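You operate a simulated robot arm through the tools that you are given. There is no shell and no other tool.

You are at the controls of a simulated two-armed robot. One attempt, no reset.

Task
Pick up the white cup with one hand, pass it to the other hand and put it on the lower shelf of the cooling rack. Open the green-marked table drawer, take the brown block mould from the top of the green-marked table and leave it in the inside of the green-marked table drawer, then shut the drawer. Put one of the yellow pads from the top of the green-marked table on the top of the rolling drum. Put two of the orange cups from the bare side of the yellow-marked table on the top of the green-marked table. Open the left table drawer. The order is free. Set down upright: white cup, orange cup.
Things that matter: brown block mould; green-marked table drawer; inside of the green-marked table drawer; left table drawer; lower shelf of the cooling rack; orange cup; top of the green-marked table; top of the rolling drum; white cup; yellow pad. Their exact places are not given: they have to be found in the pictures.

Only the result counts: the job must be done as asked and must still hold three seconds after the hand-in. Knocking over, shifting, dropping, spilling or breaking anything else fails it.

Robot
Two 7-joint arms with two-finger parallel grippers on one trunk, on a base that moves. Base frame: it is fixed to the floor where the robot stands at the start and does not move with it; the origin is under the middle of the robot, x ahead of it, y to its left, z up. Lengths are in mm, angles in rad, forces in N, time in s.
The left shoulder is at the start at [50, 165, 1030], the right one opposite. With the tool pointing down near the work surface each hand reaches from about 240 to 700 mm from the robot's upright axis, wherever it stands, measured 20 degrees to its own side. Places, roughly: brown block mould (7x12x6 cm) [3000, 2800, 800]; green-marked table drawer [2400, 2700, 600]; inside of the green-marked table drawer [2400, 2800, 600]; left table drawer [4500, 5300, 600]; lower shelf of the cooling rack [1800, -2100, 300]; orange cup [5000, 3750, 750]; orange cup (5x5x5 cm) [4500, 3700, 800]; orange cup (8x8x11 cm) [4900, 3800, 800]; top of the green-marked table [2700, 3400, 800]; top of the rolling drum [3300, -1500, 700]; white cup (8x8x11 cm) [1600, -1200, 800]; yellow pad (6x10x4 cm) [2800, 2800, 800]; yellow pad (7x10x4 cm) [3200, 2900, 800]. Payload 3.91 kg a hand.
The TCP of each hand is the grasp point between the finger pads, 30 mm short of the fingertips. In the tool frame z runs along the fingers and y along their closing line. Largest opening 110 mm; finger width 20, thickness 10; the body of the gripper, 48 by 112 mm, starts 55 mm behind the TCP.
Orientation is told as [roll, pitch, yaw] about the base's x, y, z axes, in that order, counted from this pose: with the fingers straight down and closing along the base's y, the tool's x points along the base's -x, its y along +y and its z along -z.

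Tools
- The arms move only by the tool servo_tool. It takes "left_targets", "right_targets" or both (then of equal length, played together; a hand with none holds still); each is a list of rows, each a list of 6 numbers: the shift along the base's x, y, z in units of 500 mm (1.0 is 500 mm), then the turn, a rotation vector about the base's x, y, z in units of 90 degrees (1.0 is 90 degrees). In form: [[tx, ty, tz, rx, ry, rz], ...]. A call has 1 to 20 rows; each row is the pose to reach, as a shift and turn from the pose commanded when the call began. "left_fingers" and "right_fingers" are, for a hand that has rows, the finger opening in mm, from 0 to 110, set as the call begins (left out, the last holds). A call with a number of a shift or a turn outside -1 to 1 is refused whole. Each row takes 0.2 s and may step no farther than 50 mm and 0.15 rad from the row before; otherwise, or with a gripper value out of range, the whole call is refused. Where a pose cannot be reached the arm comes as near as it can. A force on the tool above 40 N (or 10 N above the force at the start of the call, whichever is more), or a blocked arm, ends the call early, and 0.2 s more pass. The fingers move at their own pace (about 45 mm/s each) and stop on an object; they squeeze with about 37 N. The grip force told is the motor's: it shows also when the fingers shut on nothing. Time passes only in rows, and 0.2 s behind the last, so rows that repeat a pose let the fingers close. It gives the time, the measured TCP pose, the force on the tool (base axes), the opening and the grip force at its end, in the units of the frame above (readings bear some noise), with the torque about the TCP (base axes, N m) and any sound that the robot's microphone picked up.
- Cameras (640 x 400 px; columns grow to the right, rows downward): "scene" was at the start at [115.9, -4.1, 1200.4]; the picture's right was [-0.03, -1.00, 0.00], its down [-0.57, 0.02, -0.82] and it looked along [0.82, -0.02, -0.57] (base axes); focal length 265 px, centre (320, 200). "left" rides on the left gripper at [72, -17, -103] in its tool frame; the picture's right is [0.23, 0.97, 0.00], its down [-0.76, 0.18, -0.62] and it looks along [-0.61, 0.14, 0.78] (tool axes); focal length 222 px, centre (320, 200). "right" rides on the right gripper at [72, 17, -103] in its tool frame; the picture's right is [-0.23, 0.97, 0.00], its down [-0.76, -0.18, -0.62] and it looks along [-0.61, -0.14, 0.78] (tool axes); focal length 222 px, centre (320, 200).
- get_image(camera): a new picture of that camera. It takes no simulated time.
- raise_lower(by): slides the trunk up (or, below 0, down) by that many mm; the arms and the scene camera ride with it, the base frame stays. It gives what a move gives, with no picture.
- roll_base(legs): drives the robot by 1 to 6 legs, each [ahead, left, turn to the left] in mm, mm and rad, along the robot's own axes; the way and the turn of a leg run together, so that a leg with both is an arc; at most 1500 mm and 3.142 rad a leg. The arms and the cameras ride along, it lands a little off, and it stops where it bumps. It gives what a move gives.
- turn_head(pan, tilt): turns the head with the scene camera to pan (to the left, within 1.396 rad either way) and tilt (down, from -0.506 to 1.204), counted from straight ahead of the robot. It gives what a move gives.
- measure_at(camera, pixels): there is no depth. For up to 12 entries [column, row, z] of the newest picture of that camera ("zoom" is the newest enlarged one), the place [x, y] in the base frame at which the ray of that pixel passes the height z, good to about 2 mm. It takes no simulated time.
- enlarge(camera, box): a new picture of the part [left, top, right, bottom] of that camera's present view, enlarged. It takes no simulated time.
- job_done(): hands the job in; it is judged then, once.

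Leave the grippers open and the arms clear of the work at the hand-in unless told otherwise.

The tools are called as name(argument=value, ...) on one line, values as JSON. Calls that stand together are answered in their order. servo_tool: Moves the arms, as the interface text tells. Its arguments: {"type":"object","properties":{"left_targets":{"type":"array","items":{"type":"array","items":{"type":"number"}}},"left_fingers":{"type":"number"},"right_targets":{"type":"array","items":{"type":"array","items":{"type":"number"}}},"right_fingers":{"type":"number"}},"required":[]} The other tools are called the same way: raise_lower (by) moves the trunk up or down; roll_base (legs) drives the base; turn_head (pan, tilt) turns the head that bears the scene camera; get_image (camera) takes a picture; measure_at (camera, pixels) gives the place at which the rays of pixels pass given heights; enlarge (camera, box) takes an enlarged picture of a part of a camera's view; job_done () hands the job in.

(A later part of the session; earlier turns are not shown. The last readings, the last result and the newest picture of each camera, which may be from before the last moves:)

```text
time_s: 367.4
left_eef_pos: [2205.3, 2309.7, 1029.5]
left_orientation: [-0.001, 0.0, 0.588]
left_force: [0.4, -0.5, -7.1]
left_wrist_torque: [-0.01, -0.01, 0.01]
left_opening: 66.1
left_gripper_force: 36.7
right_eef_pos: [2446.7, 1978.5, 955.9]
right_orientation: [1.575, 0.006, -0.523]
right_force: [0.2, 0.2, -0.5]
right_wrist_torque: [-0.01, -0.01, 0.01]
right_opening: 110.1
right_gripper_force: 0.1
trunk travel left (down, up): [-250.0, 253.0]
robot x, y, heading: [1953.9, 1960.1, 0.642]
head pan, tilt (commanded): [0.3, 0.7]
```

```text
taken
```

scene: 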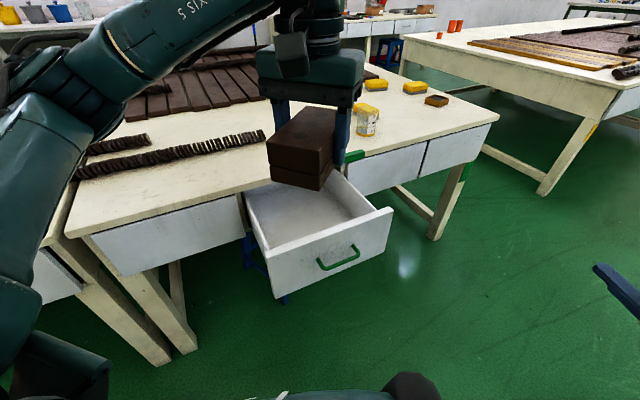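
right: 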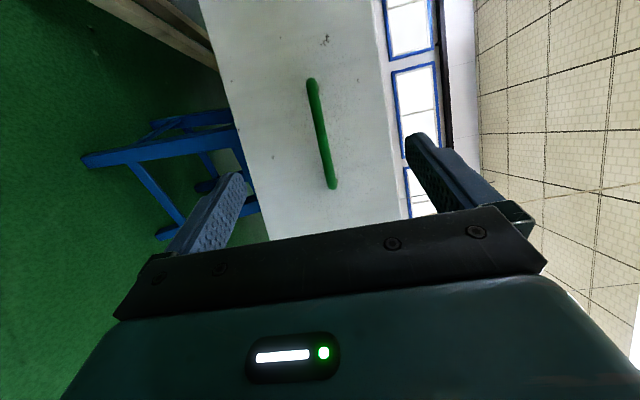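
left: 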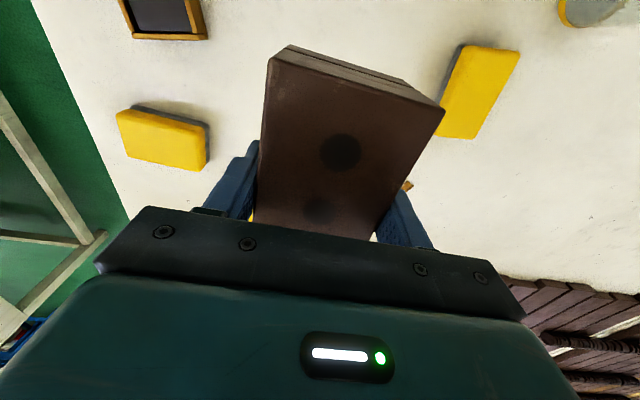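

I enlarge the open drawer for accurate placement.

enlarge(camera="scene", box=[230, 150, 410, 310])

```text
2.50 times, centred on (320, 230) of scene
```

zoom: 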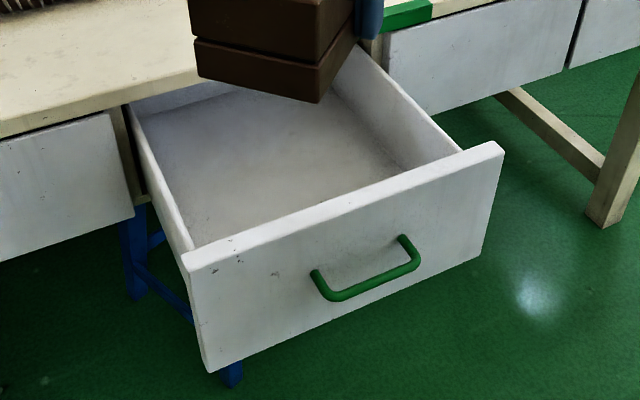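

measure_at(camera="zoom", pixels=[[183, 255, 740], [500, 146, 740], [190, 248, 740], [462, 152, 720], [128, 108, 720], [197, 250, 720], [405, 172, 610], [195, 215, 610], [132, 110, 740], [370, 45, 720]])

```text
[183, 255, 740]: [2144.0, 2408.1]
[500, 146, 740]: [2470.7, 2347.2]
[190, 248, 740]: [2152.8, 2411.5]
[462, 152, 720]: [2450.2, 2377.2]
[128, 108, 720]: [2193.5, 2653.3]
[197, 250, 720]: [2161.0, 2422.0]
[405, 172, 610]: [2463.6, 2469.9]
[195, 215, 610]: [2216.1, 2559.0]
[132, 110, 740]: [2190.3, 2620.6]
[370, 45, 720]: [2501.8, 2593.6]
```

The front panel's top runs (2144,2408)→(2471,2347); the free gap to the table edge is ~195 mm. I'll set the mould at about (2322,2488). I lower the trunk by 80 and move the hand above that place.

raise_lower(by=-80)

servo_tool(left_targets=[[0.047, 0.071, 0, 0, 0, 0], [0.093, 0.142, 0, 0, 0, 0], [0.14, 0.213, 0, 0, 0, 0], [0.187, 0.285, 0, 0, 0, 0], [0.234, 0.357, 0, 0, 0, 0], [0.234, 0.357, 0, 0, 0, 0]])

get_image(camera="scene")

get_image(camera="left")

```text
time_s: 368.6
left_eef_pos: [2206.1, 2307.8, 951.5]
left_orientation: [-0.001, -0.001, 0.589]
left_force: [-1.0, -0.6, -7.2]
left_wrist_torque: [-0.02, 0.0, -0.05]
left_opening: 65.8
left_gripper_force: 37.0
right_eef_pos: [2446.0, 1977.6, 873.8]
right_orientation: [1.576, 0.005, -0.524]
right_force: [-0.1, -0.2, -0.7]
right_wrist_torque: [-0.01, -0.01, -0.03]
right_opening: 109.9
right_gripper_force: 0.0
trunk travel left (down, up): [-170.0, 333.0]
robot x, y, heading: [1955.8, 1962.7, 0.648]
head pan, tilt (commanded): [0.3, 0.7]
```

```text
time_s: 370.0
left_eef_pos: [2323.3, 2487.1, 951.1]
left_orientation: [-0.001, -0.003, 0.586]
left_force: [-0.9, 0.4, -6.7]
left_wrist_torque: [-0.01, 0.0, 0.0]
left_opening: 65.9
left_gripper_force: 37.0
right_eef_pos: [2447.0, 1978.0, 874.8]
right_orientation: [1.575, 0.005, -0.524]
right_force: [0.1, 0.6, -0.5]
right_wrist_torque: [0.03, -0.01, -0.02]
right_opening: 109.8
right_gripper_force: 0.0
trunk travel left (down, up): [-170.0, 333.0]
robot x, y, heading: [1956.7, 1955.1, 0.645]
head pan, tilt (commanded): [0.3, 0.7]
```

```text
taken
```

scene: 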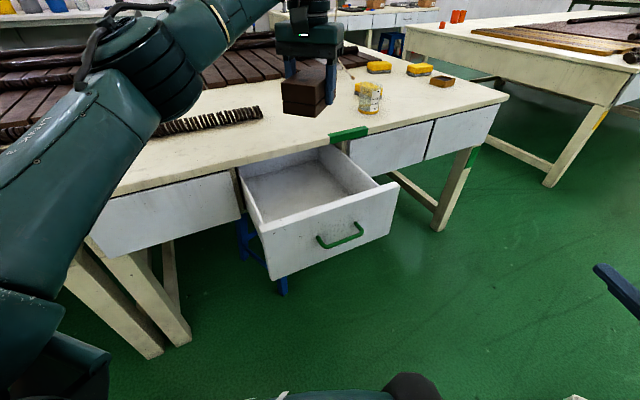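

```text
taken
```

left: 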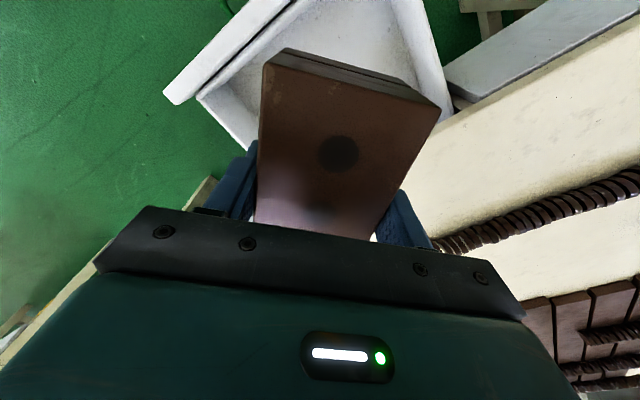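

I check the drawer's outline from the left wrist camera.

measure_at(camera="left", pixels=[[165, 92, 740], [200, 98, 720], [232, 0, 740], [452, 112, 764], [600, 40, 764], [430, 170, 764], [245, 148, 720], [440, 20, 720]])

```text
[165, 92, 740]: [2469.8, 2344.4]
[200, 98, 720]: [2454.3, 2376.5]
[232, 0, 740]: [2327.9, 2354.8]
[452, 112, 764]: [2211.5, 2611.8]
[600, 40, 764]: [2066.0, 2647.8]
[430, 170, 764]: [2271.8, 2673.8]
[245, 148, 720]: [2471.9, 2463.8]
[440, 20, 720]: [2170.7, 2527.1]
```

The position over the drawer is right. I lower the mould to TCP z≈690 first.

servo_tool(left_targets=[[0, 0.004, -0.075, 0, 0, 0], [0, 0.004, -0.15, 0, 0, 0], [0, 0.004, -0.225, 0, 0, 0], [0, 0.004, -0.3, 0, 0, 0], [0, 0.004, -0.375, 0, 0, 0], [0, 0.004, -0.45, 0, 0, 0], [0, 0.004, -0.52, 0, 0, 0], [0, 0.004, -0.52, 0, 0, 0]])

get_image(camera="scene")

get_image(camera="left")

```text
time_s: 371.8
left_eef_pos: [2321.5, 2489.6, 688.7]
left_orientation: [-0.001, -0.002, 0.589]
left_force: [-0.1, 0.3, -7.4]
left_wrist_torque: [0.03, 0.03, -0.03]
left_opening: 66.0
left_gripper_force: 36.8
right_eef_pos: [2446.4, 1978.7, 876.0]
right_orientation: [1.576, 0.004, -0.524]
right_force: [-0.3, 1.0, -0.7]
right_wrist_torque: [0.01, 0.02, -0.03]
right_opening: 110.0
right_gripper_force: 0.1
trunk travel left (down, up): [-170.0, 333.0]
robot x, y, heading: [1955.9, 1960.1, 0.649]
head pan, tilt (commanded): [0.3, 0.7]
```

```text
taken
```

scene: 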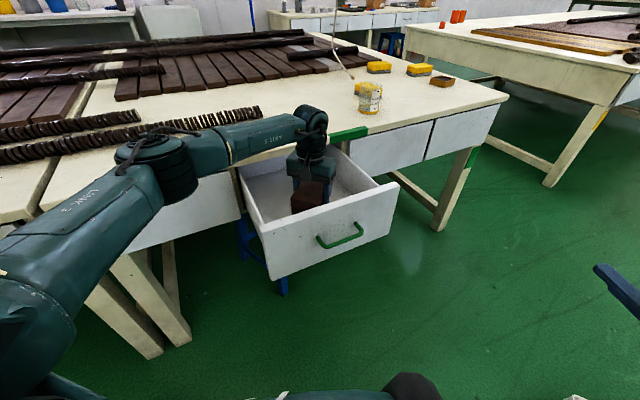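

```text
taken
```

left: 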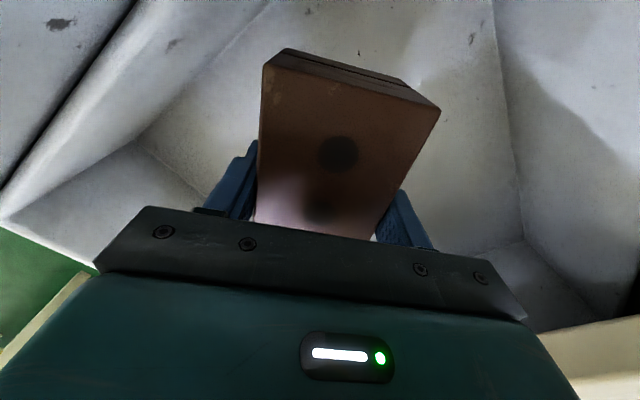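

The mould is inside the drawer outline. I continue lowering carefully, watching the force.

servo_tool(left_targets=[[0, 0, -0.02, 0, 0, 0], [0, 0, -0.04, 0, 0, 0], [0, 0, -0.06, 0, 0, 0], [0, 0, -0.06, 0, 0, 0]])

servo_tool(left_targets=[[0, 0, -0.008, 0, 0, 0], [0, 0, -0.016, 0, 0, 0]])

```text
time_s: 372.8
left_eef_pos: [2321.8, 2489.4, 660.6]
left_orientation: [-0.002, -0.002, 0.585]
left_force: [-0.2, 0.1, -7.4]
left_wrist_torque: [0.0, 0.02, -0.02]
left_opening: 65.7
left_gripper_force: 37.5
right_eef_pos: [2447.6, 1979.6, 874.9]
right_orientation: [1.574, 0.007, -0.523]
right_force: [-0.6, 0.7, 0.8]
right_wrist_torque: [0.0, -0.01, 0.0]
right_opening: 110.2
right_gripper_force: 0.0
trunk travel left (down, up): [-170.0, 333.0]
robot x, y, heading: [1957.7, 1962.5, 0.643]
head pan, tilt (commanded): [0.3, 0.7]
```

```text
time_s: 373.4
left_eef_pos: [2322.2, 2488.4, 653.6]
left_orientation: [-0.001, -0.001, 0.587]
left_force: [-0.4, 0.3, -7.4]
left_wrist_torque: [0.02, -0.01, 0.0]
left_opening: 66.0
left_gripper_force: 37.1
right_eef_pos: [2447.0, 1977.2, 876.0]
right_orientation: [1.574, 0.005, -0.525]
right_force: [0.7, -1.2, -0.1]
right_wrist_torque: [0.0, 0.03, 0.02]
right_opening: 110.3
right_gripper_force: 0.0
trunk travel left (down, up): [-170.0, 333.0]
robot x, y, heading: [1956.9, 1956.8, 0.652]
head pan, tilt (commanded): [0.3, 0.7]
```

servo_tool(left_targets=[[0, 0, -0.008, 0, 0, 0], [0, 0, -0.012, 0, 0, 0]])

servo_tool(left_targets=[[0, 0, -0.006, 0, 0, 0], [0, 0, -0.01, 0, 0, 0]])

```text
time_s: 374.0
left_eef_pos: [2322.2, 2490.1, 646.2]
left_orientation: [-0.002, -0.002, 0.586]
left_force: [-0.3, 0.5, -7.9]
left_wrist_torque: [-0.01, 0.01, 0.0]
left_opening: 66.1
left_gripper_force: 36.9
right_eef_pos: [2447.7, 1977.8, 875.1]
right_orientation: [1.574, 0.004, -0.523]
right_force: [0.1, 0.1, -0.5]
right_wrist_torque: [-0.01, -0.02, -0.01]
right_opening: 109.7
right_gripper_force: 0.1
trunk travel left (down, up): [-170.0, 333.0]
robot x, y, heading: [1955.9, 1958.7, 0.644]
head pan, tilt (commanded): [0.3, 0.7]
```

```text
time_s: 374.6
left_eef_pos: [2321.9, 2489.1, 640.6]
left_orientation: [-0.002, -0.001, 0.586]
left_force: [0.5, -0.1, -7.1]
left_wrist_torque: [0.04, 0.03, -0.03]
left_opening: 65.9
left_gripper_force: 37.4
right_eef_pos: [2447.2, 1977.6, 875.7]
right_orientation: [1.574, 0.007, -0.522]
right_force: [-0.1, 0.0, 0.5]
right_wrist_torque: [-0.02, 0.01, -0.02]
right_opening: 110.1
right_gripper_force: 0.0
trunk travel left (down, up): [-170.0, 333.0]
robot x, y, heading: [1956.9, 1960.1, 0.649]
head pan, tilt (commanded): [0.3, 0.7]
```

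No contact yet at 640.6. I continue in 3–4 mm steps.

servo_tool(left_targets=[[0, 0, -0.007, 0, 0, 0]])

servo_tool(left_targets=[[0, 0, -0.007, 0, 0, 0]])

servo_tool(left_targets=[[0, 0, -0.007, 0, 0, 0]])

get_image(camera="left")

```text
time_s: 375.0
left_eef_pos: [2321.8, 2489.3, 637.5]
left_orientation: [-0.001, -0.002, 0.588]
left_force: [-0.5, 0.2, -7.1]
left_wrist_torque: [0.0, 0.0, 0.05]
left_opening: 65.9
left_gripper_force: 36.3
right_eef_pos: [2447.4, 1978.1, 875.7]
right_orientation: [1.575, 0.006, -0.523]
right_force: [-0.3, 0.3, 0.6]
right_wrist_torque: [-0.02, 0.02, 0.01]
right_opening: 109.9
right_gripper_force: 0.0
trunk travel left (down, up): [-170.0, 333.0]
robot x, y, heading: [1957.2, 1959.1, 0.648]
head pan, tilt (commanded): [0.3, 0.7]
```

```text
time_s: 375.4
left_eef_pos: [2323.5, 2489.6, 633.8]
left_orientation: [-0.001, -0.001, 0.589]
left_force: [0.1, -0.4, -7.4]
left_wrist_torque: [-0.01, 0.03, 0.02]
left_opening: 65.8
left_gripper_force: 37.6
right_eef_pos: [2447.5, 1978.3, 874.5]
right_orientation: [1.575, 0.005, -0.524]
right_force: [-0.3, 0.7, 0.0]
right_wrist_torque: [0.0, -0.01, 0.01]
right_opening: 110.0
right_gripper_force: 0.0
trunk travel left (down, up): [-170.0, 333.0]
robot x, y, heading: [1960.1, 1962.4, 0.646]
head pan, tilt (commanded): [0.3, 0.7]
```

```text
time_s: 375.8
left_eef_pos: [2322.2, 2489.4, 631.2]
left_orientation: [-0.002, -0.003, 0.589]
left_force: [-0.1, -0.2, -7.5]
left_wrist_torque: [0.0, 0.02, 0.0]
left_opening: 65.8
left_gripper_force: 36.5
right_eef_pos: [2446.4, 1978.9, 874.5]
right_orientation: [1.575, 0.004, -0.524]
right_force: [-0.7, -0.6, 0.1]
right_wrist_torque: [0.02, 0.0, -0.01]
right_opening: 110.0
right_gripper_force: 0.1
trunk travel left (down, up): [-170.0, 333.0]
robot x, y, heading: [1953.4, 1960.9, 0.648]
head pan, tilt (commanded): [0.3, 0.7]
```

```text
taken
```

left: 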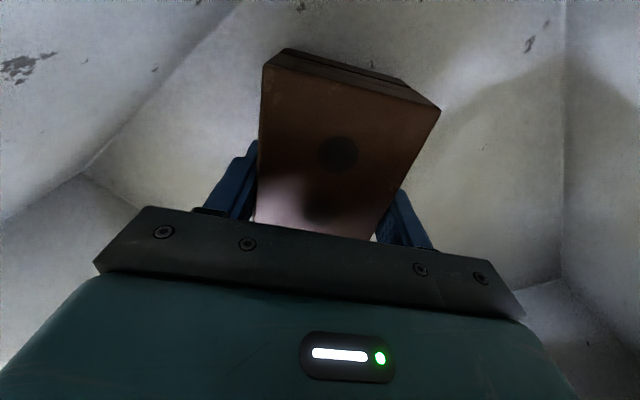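

servo_tool(left_targets=[[0, 0, -0.007, 0, 0, 0]])

servo_tool(left_targets=[[0, 0, -0.007, 0, 0, 0]])

servo_tool(left_targets=[[0, 0, -0.007, 0, 0, 0]])

```text
time_s: 376.2
left_eef_pos: [2322.5, 2490.6, 627.6]
left_orientation: [-0.002, -0.001, 0.587]
left_force: [0.2, -0.3, -6.4]
left_wrist_torque: [0.04, 0.01, -0.03]
left_opening: 66.0
left_gripper_force: 37.3
right_eef_pos: [2446.9, 1978.6, 876.1]
right_orientation: [1.574, 0.005, -0.524]
right_force: [0.3, -0.3, 0.6]
right_wrist_torque: [0.0, 0.0, 0.03]
right_opening: 110.0
right_gripper_force: 0.0
trunk travel left (down, up): [-170.0, 333.0]
robot x, y, heading: [1957.1, 1963.4, 0.648]
head pan, tilt (commanded): [0.3, 0.7]
```

```text
time_s: 376.6
left_eef_pos: [2323.2, 2491.0, 627.0]
left_orientation: [-0.002, -0.006, 0.587]
left_force: [-0.7, 2.0, 5.6]
left_wrist_torque: [0.22, 0.55, 0.12]
left_opening: 66.0
left_gripper_force: 36.9
right_eef_pos: [2445.6, 1977.4, 876.0]
right_orientation: [1.577, 0.006, -0.524]
right_force: [0.4, -0.6, 0.6]
right_wrist_torque: [-0.01, 0.0, 0.0]
right_opening: 109.8
right_gripper_force: 0.0
trunk travel left (down, up): [-170.0, 333.0]
robot x, y, heading: [1955.5, 1959.7, 0.646]
head pan, tilt (commanded): [0.3, 0.7]
```

```text
time_s: 377.0
left_eef_pos: [2322.4, 2489.3, 627.0]
left_orientation: [-0.004, -0.01, 0.589]
left_force: [-6.1, 1.8, 27.9]
left_wrist_torque: [-0.34, 1.19, -0.23]
left_opening: 66.0
left_gripper_force: 37.0
right_eef_pos: [2445.2, 1976.7, 878.0]
right_orientation: [1.579, 0.006, -0.525]
right_force: [0.3, -0.2, -0.5]
right_wrist_torque: [-0.01, -0.03, 0.0]
right_opening: 109.8
right_gripper_force: 0.2
trunk travel left (down, up): [-170.0, 333.0]
robot x, y, heading: [1956.9, 1960.0, 0.651]
head pan, tilt (commanded): [0.3, 0.7]
```

Contact with the drawer floor. I unload slightly, open the fingers and lift the hand straight up out of the drawer.

servo_tool(left_targets=[[0, 0, 0.01, 0, 0, 0], [0, 0, 0.012, 0, 0, 0]])

servo_tool(left_targets=[[0, 0, 0, 0, 0, 0], [0, 0, 0, 0, 0, 0], [0, 0, 0, 0, 0, 0], [0, 0, 0, 0, 0, 0], [0, 0, 0, 0, 0, 0], [0, 0, 0.04, 0, 0, 0], [0, 0, 0.1, 0, 0, 0], [0, 0, 0.18, 0, 0, 0], [0, 0, 0.26, 0, 0, 0], [0, 0, 0.34, 0, 0, 0], [0, 0, 0.42, 0, 0, 0], [0, 0, 0.5, 0, 0, 0], [0, 0, 0.58, 0, 0, 0], [0, 0, 0.66, 0, 0, 0]], left_fingers=110)

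get_image(camera="left")

get_image(camera="scene")

```text
time_s: 377.6
left_eef_pos: [2322.6, 2487.3, 627.4]
left_orientation: [-0.002, -0.003, 0.586]
left_force: [-1.2, 1.0, 9.0]
left_wrist_torque: [0.74, -0.64, 0.21]
left_opening: 65.9
left_gripper_force: 37.5
right_eef_pos: [2445.7, 1978.2, 875.6]
right_orientation: [1.578, 0.006, -0.523]
right_force: [-0.1, -0.5, 0.4]
right_wrist_torque: [0.0, 0.01, -0.02]
right_opening: 110.1
right_gripper_force: 0.2
trunk travel left (down, up): [-170.0, 333.0]
robot x, y, heading: [1955.0, 1961.4, 0.646]
head pan, tilt (commanded): [0.3, 0.7]
```

```text
time_s: 380.6
left_eef_pos: [2320.8, 2487.2, 957.0]
left_orientation: [-0.002, -0.002, 0.585]
left_force: [-0.2, 0.7, 0.7]
left_wrist_torque: [0.0, 0.01, 0.01]
left_opening: 109.9
left_gripper_force: 0.0
right_eef_pos: [2448.0, 1976.5, 875.8]
right_orientation: [1.576, 0.004, -0.525]
right_force: [0.3, -0.3, 0.5]
right_wrist_torque: [0.0, 0.01, -0.01]
right_opening: 109.9
right_gripper_force: 0.0
trunk travel left (down, up): [-170.0, 333.0]
robot x, y, heading: [1955.9, 1960.2, 0.654]
head pan, tilt (commanded): [0.3, 0.7]
```

```text
taken
```

left: 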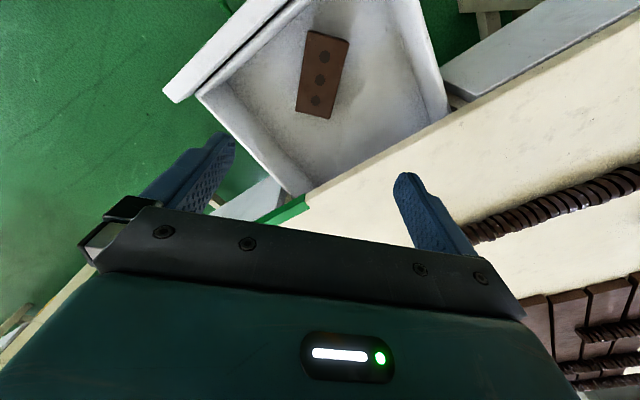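

```text
taken
```

scene: 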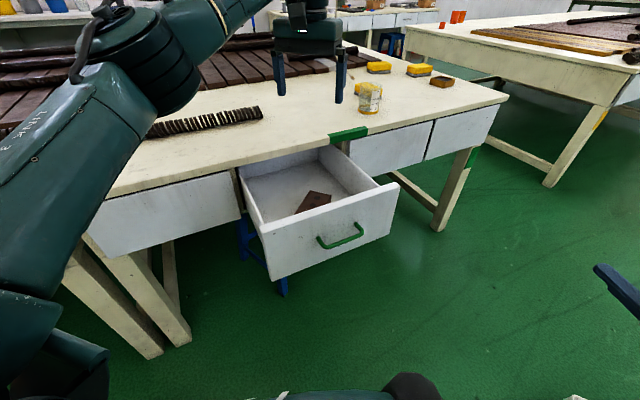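

The mould lies in the drawer. Next I shut it with the right hand (tool forward, fingers closed). I raise the trunk 80, pull the left hand back, and turn/move the base to the earlier pulling position.

raise_lower(by=80)

servo_tool(left_targets=[[-0.07, -0.053, 0, 0, 0, 0], [-0.14, -0.106, 0, 0, 0, 0], [-0.21, -0.159, 0, 0, 0, 0], [-0.28, -0.212, 0, 0, 0, 0]])

roll_base(legs=[[0, 0, 0.773], [-42, 45, 0]])

turn_head(pan=-0.5, tilt=0.6)

get_image(camera="scene")

```text
time_s: 381.8
left_eef_pos: [2322.4, 2489.7, 1036.0]
left_orientation: [-0.001, -0.002, 0.59]
left_force: [1.6, -0.2, 0.2]
left_wrist_torque: [0.03, 0.0, -0.02]
left_opening: 109.9
left_gripper_force: 0.0
right_eef_pos: [2446.5, 1976.2, 954.3]
right_orientation: [1.575, 0.005, -0.524]
right_force: [0.1, 0.2, -0.7]
right_wrist_torque: [-0.01, 0.0, 0.04]
right_opening: 109.9
right_gripper_force: 0.1
trunk travel left (down, up): [-250.0, 253.0]
robot x, y, heading: [1952.0, 1958.6, 0.648]
head pan, tilt (commanded): [0.3, 0.7]
```

```text
time_s: 382.8
left_eef_pos: [2182.7, 2382.6, 1035.8]
left_orientation: [-0.001, -0.003, 0.59]
left_force: [0.3, 0.8, -0.1]
left_wrist_torque: [-0.01, 0.02, 0.01]
left_opening: 109.9
left_gripper_force: 0.1
right_eef_pos: [2447.3, 1978.3, 956.1]
right_orientation: [1.576, 0.006, -0.524]
right_force: [-0.2, -0.1, 0.5]
right_wrist_torque: [0.01, 0.0, 0.0]
right_opening: 110.0
right_gripper_force: 0.0
trunk travel left (down, up): [-250.0, 253.0]
robot x, y, heading: [1956.8, 1963.7, 0.645]
head pan, tilt (commanded): [0.3, 0.7]
```

```text
time_s: 385.9
left_eef_pos: [1769.9, 2386.0, 1036.3]
left_orientation: [-0.002, -0.003, 1.362]
left_force: [-0.2, -0.1, -0.3]
left_wrist_torque: [0.02, 0.0, -0.01]
left_opening: 110.0
left_gripper_force: 0.1
right_eef_pos: [2244.3, 2279.6, 955.8]
right_orientation: [1.576, 0.004, 0.251]
right_force: [-0.2, 0.3, -0.3]
right_wrist_torque: [-0.02, 0.01, -0.02]
right_opening: 110.1
right_gripper_force: 0.0
trunk travel left (down, up): [-250.0, 253.0]
robot x, y, heading: [1902.8, 1921.0, 1.424]
head pan, tilt (commanded): [0.3, 0.7]
```

```text
time_s: 387.0
left_eef_pos: [1770.7, 2384.7, 1036.7]
left_orientation: [-0.001, -0.003, 1.362]
left_force: [-0.2, 0.5, -0.3]
left_wrist_torque: [0.0, -0.02, -0.01]
left_opening: 110.0
left_gripper_force: 0.1
right_eef_pos: [2244.4, 2279.9, 956.3]
right_orientation: [1.576, 0.006, 0.249]
right_force: [0.3, -0.8, -0.6]
right_wrist_torque: [0.05, 0.0, -0.02]
right_opening: 110.0
right_gripper_force: 0.1
trunk travel left (down, up): [-250.0, 253.0]
robot x, y, heading: [1908.3, 1923.2, 1.424]
head pan, tilt (commanded): [-0.499, 0.6]
```

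```text
taken
```

scene: 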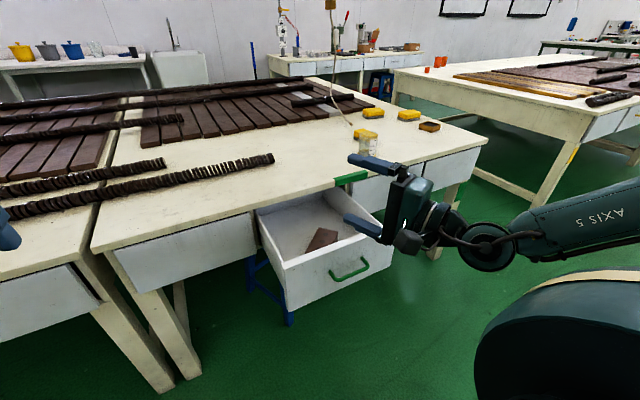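

The drawer with the mould is ahead. I close the right fingers and lower the hand in front of the panel, above the handle level (z≈705).

servo_tool(right_targets=[[0.02, -0.03, -0.07, 0, 0, 0], [0.04, -0.06, -0.14, 0, 0, 0], [0.06, -0.09, -0.21, 0, 0, 0], [0.09, -0.09, -0.28, 0, 0, 0], [0.12, -0.09, -0.35, 0, 0, 0], [0.145, -0.09, -0.42, 0, 0, 0], [0.145, -0.09, -0.5, 0, 0, 0], [0.145, -0.09, -0.5, 0, 0, 0]], right_fingers=0)

get_image(camera="scene")

get_image(camera="right")

```text
time_s: 388.8
left_eef_pos: [1770.9, 2384.8, 1035.6]
left_orientation: [-0.003, -0.005, 1.36]
left_force: [0.3, -0.2, 0.1]
left_wrist_torque: [-0.04, -0.03, -0.02]
left_opening: 109.7
left_gripper_force: 0.0
right_eef_pos: [2317.3, 2233.3, 705.4]
right_orientation: [1.575, 0.005, 0.252]
right_force: [-0.8, -0.3, 0.2]
right_wrist_torque: [-0.03, 0.0, 0.05]
right_opening: 0.1
right_gripper_force: 36.8
trunk travel left (down, up): [-250.0, 253.0]
robot x, y, heading: [1906.3, 1924.1, 1.423]
head pan, tilt (commanded): [-0.499, 0.6]
```

```text
taken
```

scene: 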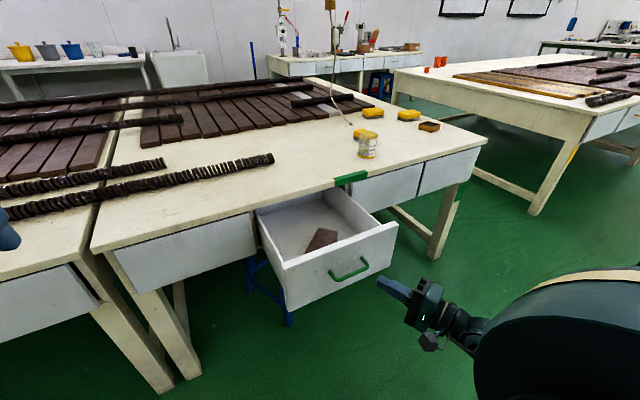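

```text
taken
```

right: 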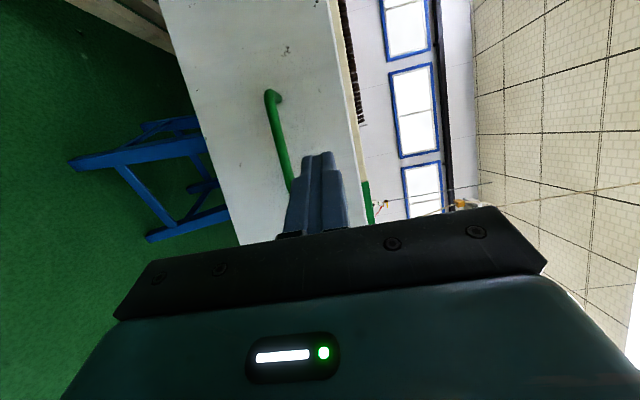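

The closed fingertips face the panel just above the handle. I move forward to contact and start pushing the drawer in.

servo_tool(right_targets=[[-0.005, 0.04, 0, 0, 0, 0], [-0.01, 0.08, 0, 0, 0, 0], [-0.014, 0.12, 0, 0, 0, 0], [-0.018, 0.16, 0, 0, 0, 0], [-0.018, 0.2, 0, 0, 0, 0], [-0.018, 0.22, 0, 0, 0, 0], [-0.012, 0.26, 0, 0, 0, 0], [-0.006, 0.3, 0, 0, 0, 0], [0, 0.34, 0, 0, 0, 0], [0.006, 0.38, 0, 0, 0, 0], [0.012, 0.42, 0, 0, 0, 0]])

get_image(camera="scene")

```text
time_s: 391.2
left_eef_pos: [1770.0, 2385.1, 1035.5]
left_orientation: [-0.004, -0.002, 1.362]
left_force: [-0.2, 0.3, 0.0]
left_wrist_torque: [-0.02, 0.01, 0.0]
left_opening: 110.0
left_gripper_force: 0.0
right_eef_pos: [2324.0, 2444.8, 706.0]
right_orientation: [1.576, 0.005, 0.253]
right_force: [0.9, -0.6, -0.2]
right_wrist_torque: [0.01, -0.02, -0.01]
right_opening: 0.0
right_gripper_force: 36.4
trunk travel left (down, up): [-250.0, 253.0]
robot x, y, heading: [1906.0, 1925.9, 1.425]
head pan, tilt (commanded): [-0.499, 0.6]
```

```text
taken
```

scene: 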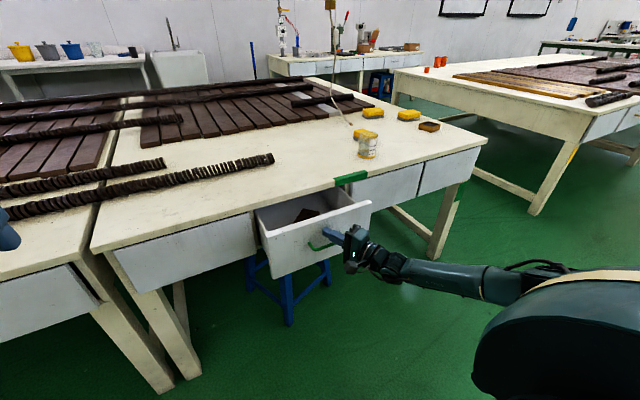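

The drawer moves in smoothly. I push on to near the closed position.

servo_tool(right_targets=[[0.006, 0.04, 0, 0, 0, 0], [0.012, 0.08, 0, 0, 0, 0], [0.018, 0.12, 0, 0, 0, 0], [0.024, 0.16, 0, 0, 0, 0], [0.03, 0.2, 0, 0, 0, 0], [0.034, 0.224, 0, 0, 0, 0]])

servo_tool(right_targets=[[0.001, 0.01, 0, 0, 0, 0], [0.003, 0.02, 0, 0, 0, 0], [0.0045, 0.03, 0, 0, 0, 0], [0.006, 0.04, 0, 0, 0, 0]])

get_image(camera="scene")

enlarge(camera="scene", box=[230, 160, 420, 290])

```text
time_s: 392.6
left_eef_pos: [1771.4, 2386.1, 1036.3]
left_orientation: [-0.002, -0.003, 1.36]
left_force: [-1.0, 0.8, 0.5]
left_wrist_torque: [0.0, 0.01, 0.01]
left_opening: 109.9
left_gripper_force: 0.0
right_eef_pos: [2339.0, 2556.9, 706.2]
right_orientation: [1.576, 0.005, 0.248]
right_force: [-0.6, 0.5, -0.3]
right_wrist_torque: [0.03, 0.02, -0.04]
right_opening: 0.2
right_gripper_force: 36.9
trunk travel left (down, up): [-250.0, 253.0]
robot x, y, heading: [1907.5, 1923.5, 1.428]
head pan, tilt (commanded): [-0.499, 0.6]
```

```text
time_s: 393.6
left_eef_pos: [1771.8, 2383.1, 1036.7]
left_orientation: [0.001, -0.005, 1.36]
left_force: [0.6, -0.4, 0.1]
left_wrist_torque: [-0.01, -0.04, -0.01]
left_opening: 109.9
left_gripper_force: 0.1
right_eef_pos: [2343.2, 2573.9, 705.3]
right_orientation: [1.575, 0.005, 0.253]
right_force: [-3.8, -28.4, 1.7]
right_wrist_torque: [0.11, 0.28, 0.09]
right_opening: 0.1
right_gripper_force: 37.0
trunk travel left (down, up): [-250.0, 253.0]
robot x, y, heading: [1903.9, 1921.4, 1.42]
head pan, tilt (commanded): [-0.499, 0.6]
```

```text
taken
```

scene: 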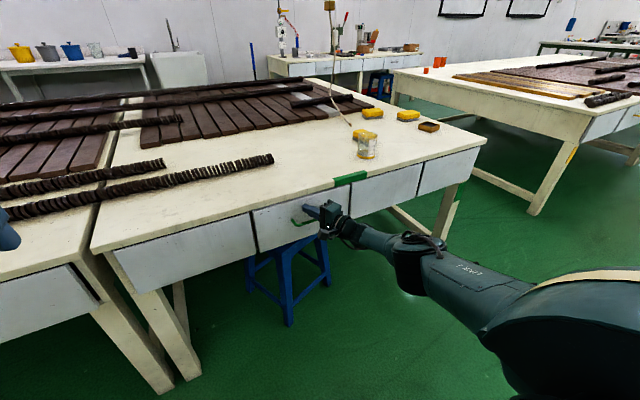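

```text
3.08 times, centred on (325, 225) of scene
```

zoom: 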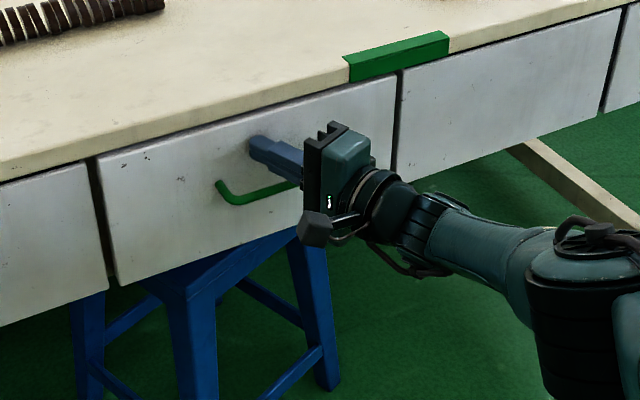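

The drawer is shut (28 N against its stop, flush in the picture). I back the hand off, raise it, and then return the tool to pointing down.

servo_tool(right_targets=[[-0.006, -0.04, 0, 0, 0, 0], [-0.012, -0.09, 0, 0, 0, 0], [-0.02, -0.17, 0, 0, 0, 0], [-0.03, -0.25, 0, 0, 0, 0], [-0.05, -0.33, 0.02, 0, 0, 0], [-0.08, -0.4, 0.05, 0, 0, 0], [-0.11, -0.46, 0.1, 0, 0, 0], [-0.14, -0.5, 0.17, 0, 0, 0], [-0.17, -0.53, 0.25, 0, 0, 0], [-0.2, -0.56, 0.32, 0, 0, 0], [-0.2, -0.58, 0.4, 0, 0, 0]])

get_image(camera="scene")

```text
time_s: 396.0
left_eef_pos: [1771.7, 2385.0, 1036.1]
left_orientation: [-0.001, -0.003, 1.362]
left_force: [-0.2, 0.5, 1.2]
left_wrist_torque: [0.01, 0.0, -0.01]
left_opening: 110.1
left_gripper_force: 0.1
right_eef_pos: [2241.3, 2287.9, 904.4]
right_orientation: [1.573, 0.003, 0.251]
right_force: [-0.1, -0.5, -0.4]
right_wrist_torque: [0.01, 0.01, 0.0]
right_opening: 0.0
right_gripper_force: 37.3
trunk travel left (down, up): [-250.0, 253.0]
robot x, y, heading: [1906.3, 1923.1, 1.426]
head pan, tilt (commanded): [-0.499, 0.6]
```

```text
taken
```

scene: 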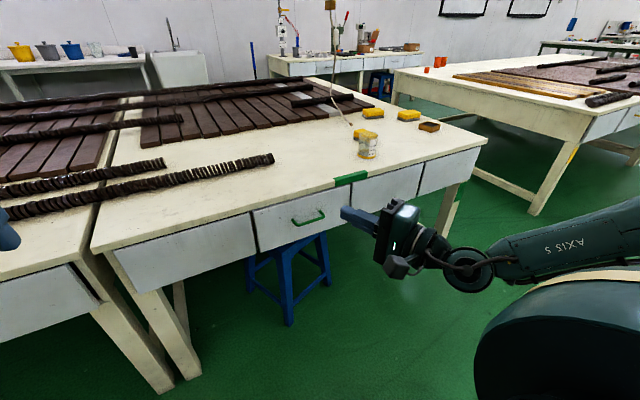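

The drawer is shut. I keep the right tool in its forward pose for the other drawer later and will use the left hand for pads and cups. I drive back around to the right side of the green-marked table.

roll_base(legs=[[0, 150, 0], [-1180, 0, 0], [0, -900, 0], [0, -860, 0], [1000, 0, 0], [530, 0, 0]])

turn_head(pan=-0.6, tilt=0.4)

get_image(camera="scene")

```text
time_s: 426.4
left_eef_pos: [3417.3, 2487.6, 1036.1]
left_orientation: [-0.002, -0.005, 1.36]
left_force: [-0.4, 0.0, 0.3]
left_wrist_torque: [-0.04, -0.01, -0.02]
left_opening: 109.9
left_gripper_force: 0.1
right_eef_pos: [3888.6, 2388.4, 904.6]
right_orientation: [1.578, 0.004, 0.247]
right_force: [0.7, -0.3, 0.0]
right_wrist_torque: [-0.03, 0.0, 0.02]
right_opening: 0.0
right_gripper_force: 37.1
trunk travel left (down, up): [-250.0, 253.0]
robot x, y, heading: [3550.5, 2027.0, 1.421]
head pan, tilt (commanded): [-0.499, 0.6]
```

```text
time_s: 427.1
left_eef_pos: [3418.1, 2487.0, 1036.6]
left_orientation: [-0.002, -0.004, 1.36]
left_force: [0.2, 0.2, -0.3]
left_wrist_torque: [0.0, -0.01, 0.01]
left_opening: 110.3
left_gripper_force: 0.1
right_eef_pos: [3888.4, 2388.6, 905.6]
right_orientation: [1.575, 0.006, 0.247]
right_force: [-0.4, -0.6, 0.1]
right_wrist_torque: [0.03, 0.01, -0.02]
right_opening: 0.0
right_gripper_force: 36.9
trunk travel left (down, up): [-250.0, 253.0]
robot x, y, heading: [3552.0, 2025.6, 1.423]
head pan, tilt (commanded): [-0.6, 0.4]
```

```text
taken
```

scene: 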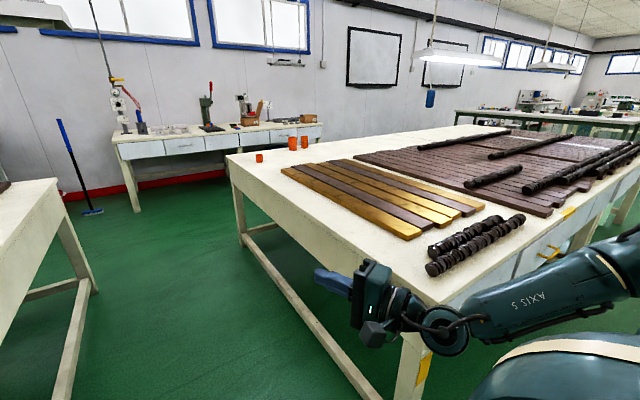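

I see the yellow-marked table with three orange cups at its far-left end, (259,158), (292,143), (304,142), and a wall table with drawers behind. I enlarge that area and measure.

enlarge(camera="scene", box=[90, 60, 350, 220])

measure_at(camera="scene", pixels=[[225, 157, 764], [345, 285, 764], [259, 163, 770], [292, 150, 770], [304, 149, 770], [242, 245, 0], [136, 212, 0], [90, 290, 0], [320, 125, 764], [113, 140, 764], [60, 180, 764], [265, 160, 764]])

```text
2.46 times, centred on (220, 140) of scene
```

zoom: 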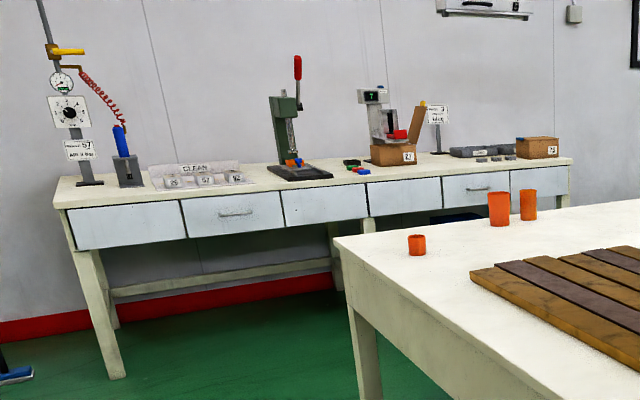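

```text
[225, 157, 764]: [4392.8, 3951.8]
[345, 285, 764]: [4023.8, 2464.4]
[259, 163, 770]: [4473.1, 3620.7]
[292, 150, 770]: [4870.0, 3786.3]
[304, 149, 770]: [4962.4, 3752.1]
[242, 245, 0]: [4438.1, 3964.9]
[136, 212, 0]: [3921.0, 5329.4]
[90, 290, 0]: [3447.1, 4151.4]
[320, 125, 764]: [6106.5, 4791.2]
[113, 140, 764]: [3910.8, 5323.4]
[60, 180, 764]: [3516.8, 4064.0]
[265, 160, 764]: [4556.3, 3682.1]
```

The wall table has handled drawers; the "left table drawer" is its second drawer from the left (handle). Cups: small one at ≈(4473,3621), taller ones at ≈(4870,3786) and (4962,3752) near the far edge. I raise the trunk a bit and drive up the corridor between the tables.

raise_lower(by=100)

roll_base(legs=[[755, -55, 0], [752, -54, 0]])

turn_head(pan=-0.4, tilt=0.45)

get_image(camera="scene")

```text
time_s: 428.5
left_eef_pos: [3417.3, 2488.0, 1135.3]
left_orientation: [0.0, -0.003, 1.358]
left_force: [0.6, -0.4, -0.3]
left_wrist_torque: [-0.02, 0.04, 0.03]
left_opening: 110.2
left_gripper_force: 0.0
right_eef_pos: [3889.5, 2388.4, 1004.2]
right_orientation: [1.576, 0.006, 0.248]
right_force: [0.3, 0.2, -0.5]
right_wrist_torque: [-0.04, -0.03, 0.04]
right_opening: 0.2
right_gripper_force: 36.9
trunk travel left (down, up): [-350.0, 153.0]
robot x, y, heading: [3552.0, 2029.2, 1.421]
head pan, tilt (commanded): [-0.6, 0.4]
```

```text
time_s: 434.5
left_eef_pos: [3681.0, 3557.7, 1140.3]
left_orientation: [0.011, -0.005, 1.355]
left_force: [0.1, 0.4, -0.6]
left_wrist_torque: [0.0, 0.01, -0.02]
left_opening: 110.1
left_gripper_force: 0.0
right_eef_pos: [4147.9, 3456.8, 1001.3]
right_orientation: [1.58, 0.016, 0.245]
right_force: [0.3, 0.4, 0.9]
right_wrist_torque: [-0.05, 0.0, 0.01]
right_opening: 0.0
right_gripper_force: 36.6
trunk travel left (down, up): [-350.0, 153.0]
robot x, y, heading: [3800.1, 3100.2, 1.412]
head pan, tilt (commanded): [-0.6, 0.4]
stopped in leg 2: the robot was blocked; the commanded pose is now the measured one
```

```text
time_s: 435.2
left_eef_pos: [3678.8, 3564.2, 1136.2]
left_orientation: [0.009, 0.005, 1.355]
left_force: [-0.4, 0.0, 0.2]
left_wrist_torque: [0.0, -0.01, 0.01]
left_opening: 109.8
left_gripper_force: 0.1
right_eef_pos: [4147.5, 3462.9, 998.2]
right_orientation: [1.573, 0.019, 0.244]
right_force: [0.6, -0.3, 0.7]
right_wrist_torque: [0.01, 0.02, -0.03]
right_opening: 0.1
right_gripper_force: 37.2
trunk travel left (down, up): [-350.0, 153.0]
robot x, y, heading: [3799.1, 3096.1, 1.409]
head pan, tilt (commanded): [-0.4, 0.45]
```

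```text
taken
```

scene: 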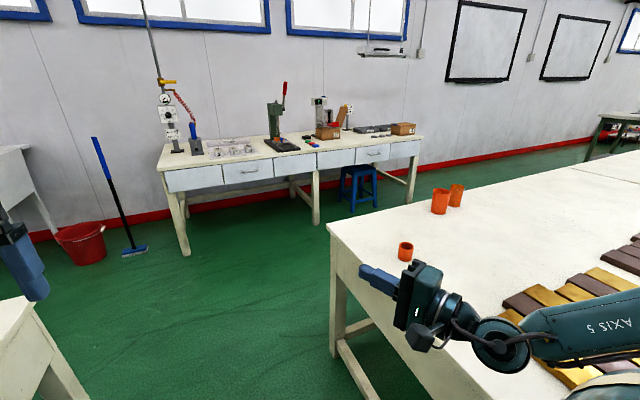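

The base reports it was blocked at (3800,3100). I look around with all cameras to see what it touches before moving again.

get_image(camera="left")

get_image(camera="right")

turn_head(pan=-1.39, tilt=0.6)

get_image(camera="scene")

turn_head(pan=1.39, tilt=0.6)

get_image(camera="scene")

```text
taken
```

left: 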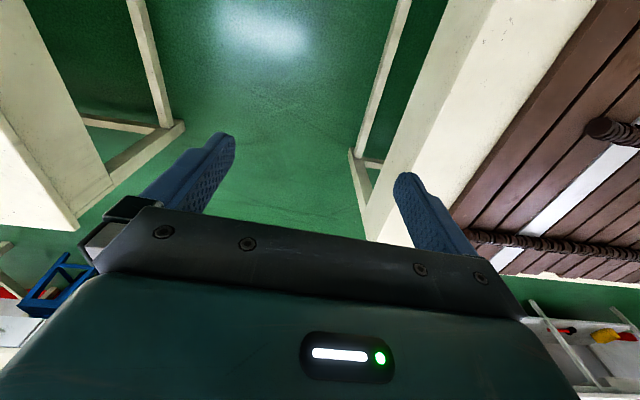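

```text
taken
```

right: 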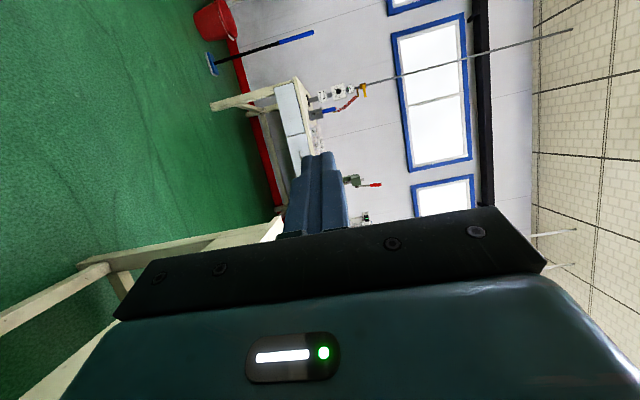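

```text
time_s: 436.5
left_eef_pos: [3680.0, 3552.8, 1142.3]
left_orientation: [0.014, -0.012, 1.354]
left_force: [0.0, -0.1, -0.3]
left_wrist_torque: [0.02, 0.02, -0.02]
left_opening: 109.9
left_gripper_force: 0.0
right_eef_pos: [4149.3, 3452.2, 1003.1]
right_orientation: [1.586, 0.017, 0.246]
right_force: [0.9, -0.6, -0.7]
right_wrist_torque: [-0.02, 0.03, 0.01]
right_opening: 0.2
right_gripper_force: 36.7
trunk travel left (down, up): [-350.0, 153.0]
robot x, y, heading: [3801.7, 3100.2, 1.413]
head pan, tilt (commanded): [-1.389, 0.6]
```

```text
taken
```

scene: 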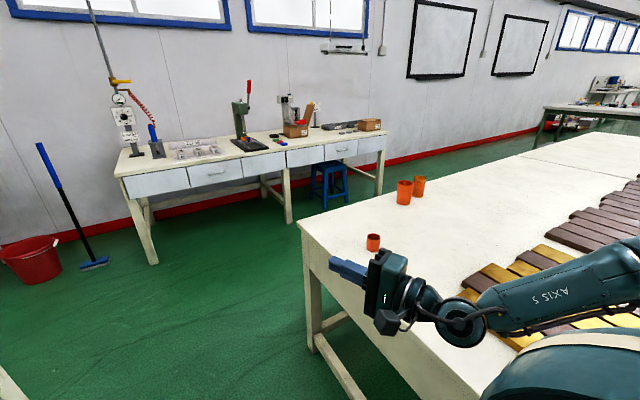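

```text
time_s: 438.9
left_eef_pos: [3673.2, 3563.4, 1135.7]
left_orientation: [0.005, -0.001, 1.353]
left_force: [-0.8, 1.2, 0.8]
left_wrist_torque: [0.03, 0.01, -0.01]
left_opening: 109.8
left_gripper_force: 0.1
right_eef_pos: [4143.2, 3461.0, 999.5]
right_orientation: [1.574, 0.015, 0.245]
right_force: [-1.1, -0.2, 0.4]
right_wrist_torque: [0.02, 0.02, 0.05]
right_opening: 0.1
right_gripper_force: 37.0
trunk travel left (down, up): [-350.0, 153.0]
robot x, y, heading: [3804.8, 3100.8, 1.421]
head pan, tilt (commanded): [1.389, 0.6]
```

```text
taken
```

scene: 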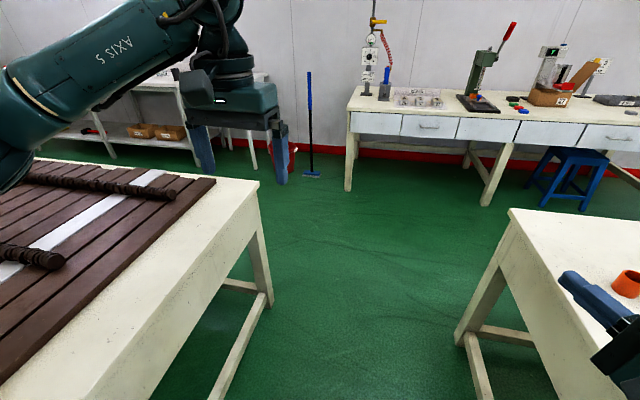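

The head views don't match the commanded pans well. I check what the measuring tool says for the wall table's left corner in the newest picture.

measure_at(camera="scene", pixels=[[349, 95, 764], [511, 212, 764], [260, 182, 764], [350, 190, 0], [270, 302, 0]])

get_image(camera="scene")

```text
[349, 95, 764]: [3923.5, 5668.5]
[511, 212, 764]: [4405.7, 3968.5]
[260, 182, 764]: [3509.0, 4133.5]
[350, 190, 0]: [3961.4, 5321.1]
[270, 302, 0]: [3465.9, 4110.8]
```

```text
taken
```

scene: 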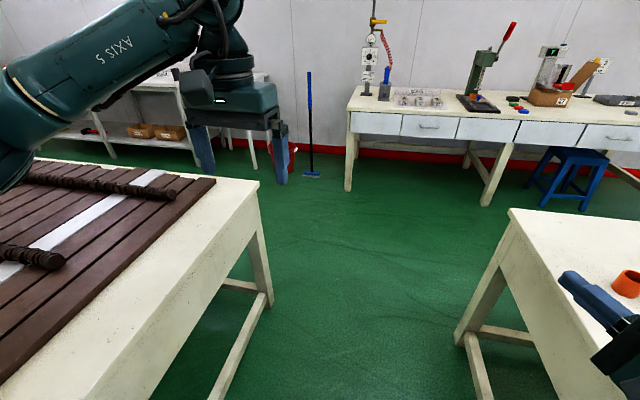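

The head cannot pan freely: something at head height, most likely the hanging fluorescent lamp over the corridor (z≈1330), blocks the raised robot. I back off the way I came, and lower the trunk.

roll_base(legs=[[-400, 29, 0]])

turn_head(pan=0.3, tilt=0.0)

get_image(camera="scene")

```text
time_s: 441.4
left_eef_pos: [3576.6, 3166.2, 1135.4]
left_orientation: [-0.002, -0.007, 1.354]
left_force: [-0.3, 0.0, -0.3]
left_wrist_torque: [0.01, 0.01, -0.05]
left_opening: 110.0
left_gripper_force: 0.1
right_eef_pos: [4046.4, 3065.3, 1005.0]
right_orientation: [1.577, 0.004, 0.247]
right_force: [-0.2, 0.3, -0.5]
right_wrist_torque: [-0.02, 0.0, -0.02]
right_opening: 0.0
right_gripper_force: 37.0
trunk travel left (down, up): [-350.0, 153.0]
robot x, y, heading: [3708.7, 2708.2, 1.425]
head pan, tilt (commanded): [1.389, 0.6]
```

```text
time_s: 442.8
left_eef_pos: [3576.0, 3164.9, 1135.9]
left_orientation: [-0.002, -0.006, 1.354]
left_force: [0.4, -0.1, 0.1]
left_wrist_torque: [-0.03, 0.02, 0.01]
left_opening: 110.2
left_gripper_force: 0.1
right_eef_pos: [4047.2, 3066.0, 1004.0]
right_orientation: [1.574, 0.005, 0.248]
right_force: [-0.1, 0.1, -0.2]
right_wrist_torque: [0.01, -0.01, 0.0]
right_opening: 0.1
right_gripper_force: 37.0
trunk travel left (down, up): [-350.0, 153.0]
robot x, y, heading: [3708.5, 2706.0, 1.424]
head pan, tilt (commanded): [0.3, 0.0]
```

```text
taken
```

scene: 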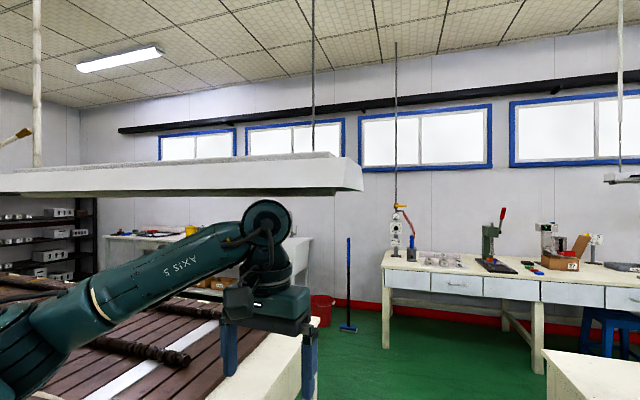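

I see the lamp trough hanging over the green table, its right end near (3723,3200) with the underside at z≈1315; my head had touched its end. I lower the trunk to normal, lower the left hand, and pass further to the right, under/beside it.

raise_lower(by=-100)

servo_tool(left_targets=[[0, 0, -0.08, 0, 0, 0], [0, 0, -0.16, 0, 0, 0], [0, 0, -0.2, 0, 0, 0]])

turn_head(pan=0.0, tilt=0.2)

get_image(camera="scene")

```text
time_s: 444.1
left_eef_pos: [3576.2, 3165.8, 1036.3]
left_orientation: [-0.001, -0.005, 1.353]
left_force: [-0.2, 0.5, 0.6]
left_wrist_torque: [0.0, -0.02, 0.01]
left_opening: 109.9
left_gripper_force: 0.0
right_eef_pos: [4046.3, 3065.6, 903.9]
right_orientation: [1.577, 0.004, 0.248]
right_force: [0.5, -0.3, -0.2]
right_wrist_torque: [0.0, 0.01, -0.03]
right_opening: 0.0
right_gripper_force: 36.8
trunk travel left (down, up): [-250.0, 253.0]
robot x, y, heading: [3709.6, 2703.3, 1.418]
head pan, tilt (commanded): [0.3, 0.0]
```

```text
time_s: 444.9
left_eef_pos: [3577.5, 3166.1, 935.5]
left_orientation: [-0.003, -0.006, 1.354]
left_force: [-0.7, -0.6, -0.4]
left_wrist_torque: [-0.01, 0.0, -0.01]
left_opening: 109.8
left_gripper_force: 0.0
right_eef_pos: [4047.1, 3065.9, 904.3]
right_orientation: [1.574, 0.005, 0.248]
right_force: [0.1, -0.5, 0.6]
right_wrist_torque: [0.0, 0.0, 0.01]
right_opening: 0.3
right_gripper_force: 36.8
trunk travel left (down, up): [-250.0, 253.0]
robot x, y, heading: [3707.8, 2704.7, 1.423]
head pan, tilt (commanded): [0.3, 0.0]
```

```text
time_s: 445.7
left_eef_pos: [3578.2, 3165.1, 936.4]
left_orientation: [-0.003, -0.005, 1.353]
left_force: [0.1, 0.2, 0.6]
left_wrist_torque: [-0.01, -0.02, 0.03]
left_opening: 110.2
left_gripper_force: 0.0
right_eef_pos: [4047.3, 3065.5, 905.0]
right_orientation: [1.574, 0.005, 0.247]
right_force: [0.2, 0.9, 0.0]
right_wrist_torque: [0.02, 0.01, -0.04]
right_opening: 0.0
right_gripper_force: 36.9
trunk travel left (down, up): [-250.0, 253.0]
robot x, y, heading: [3708.1, 2705.9, 1.42]
head pan, tilt (commanded): [0.0, 0.201]
```

```text
taken
```

scene: 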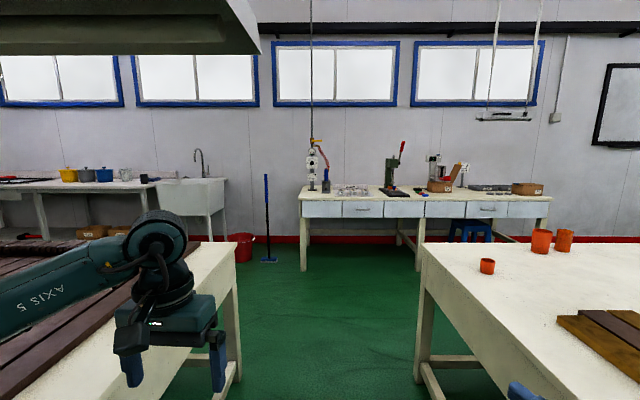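

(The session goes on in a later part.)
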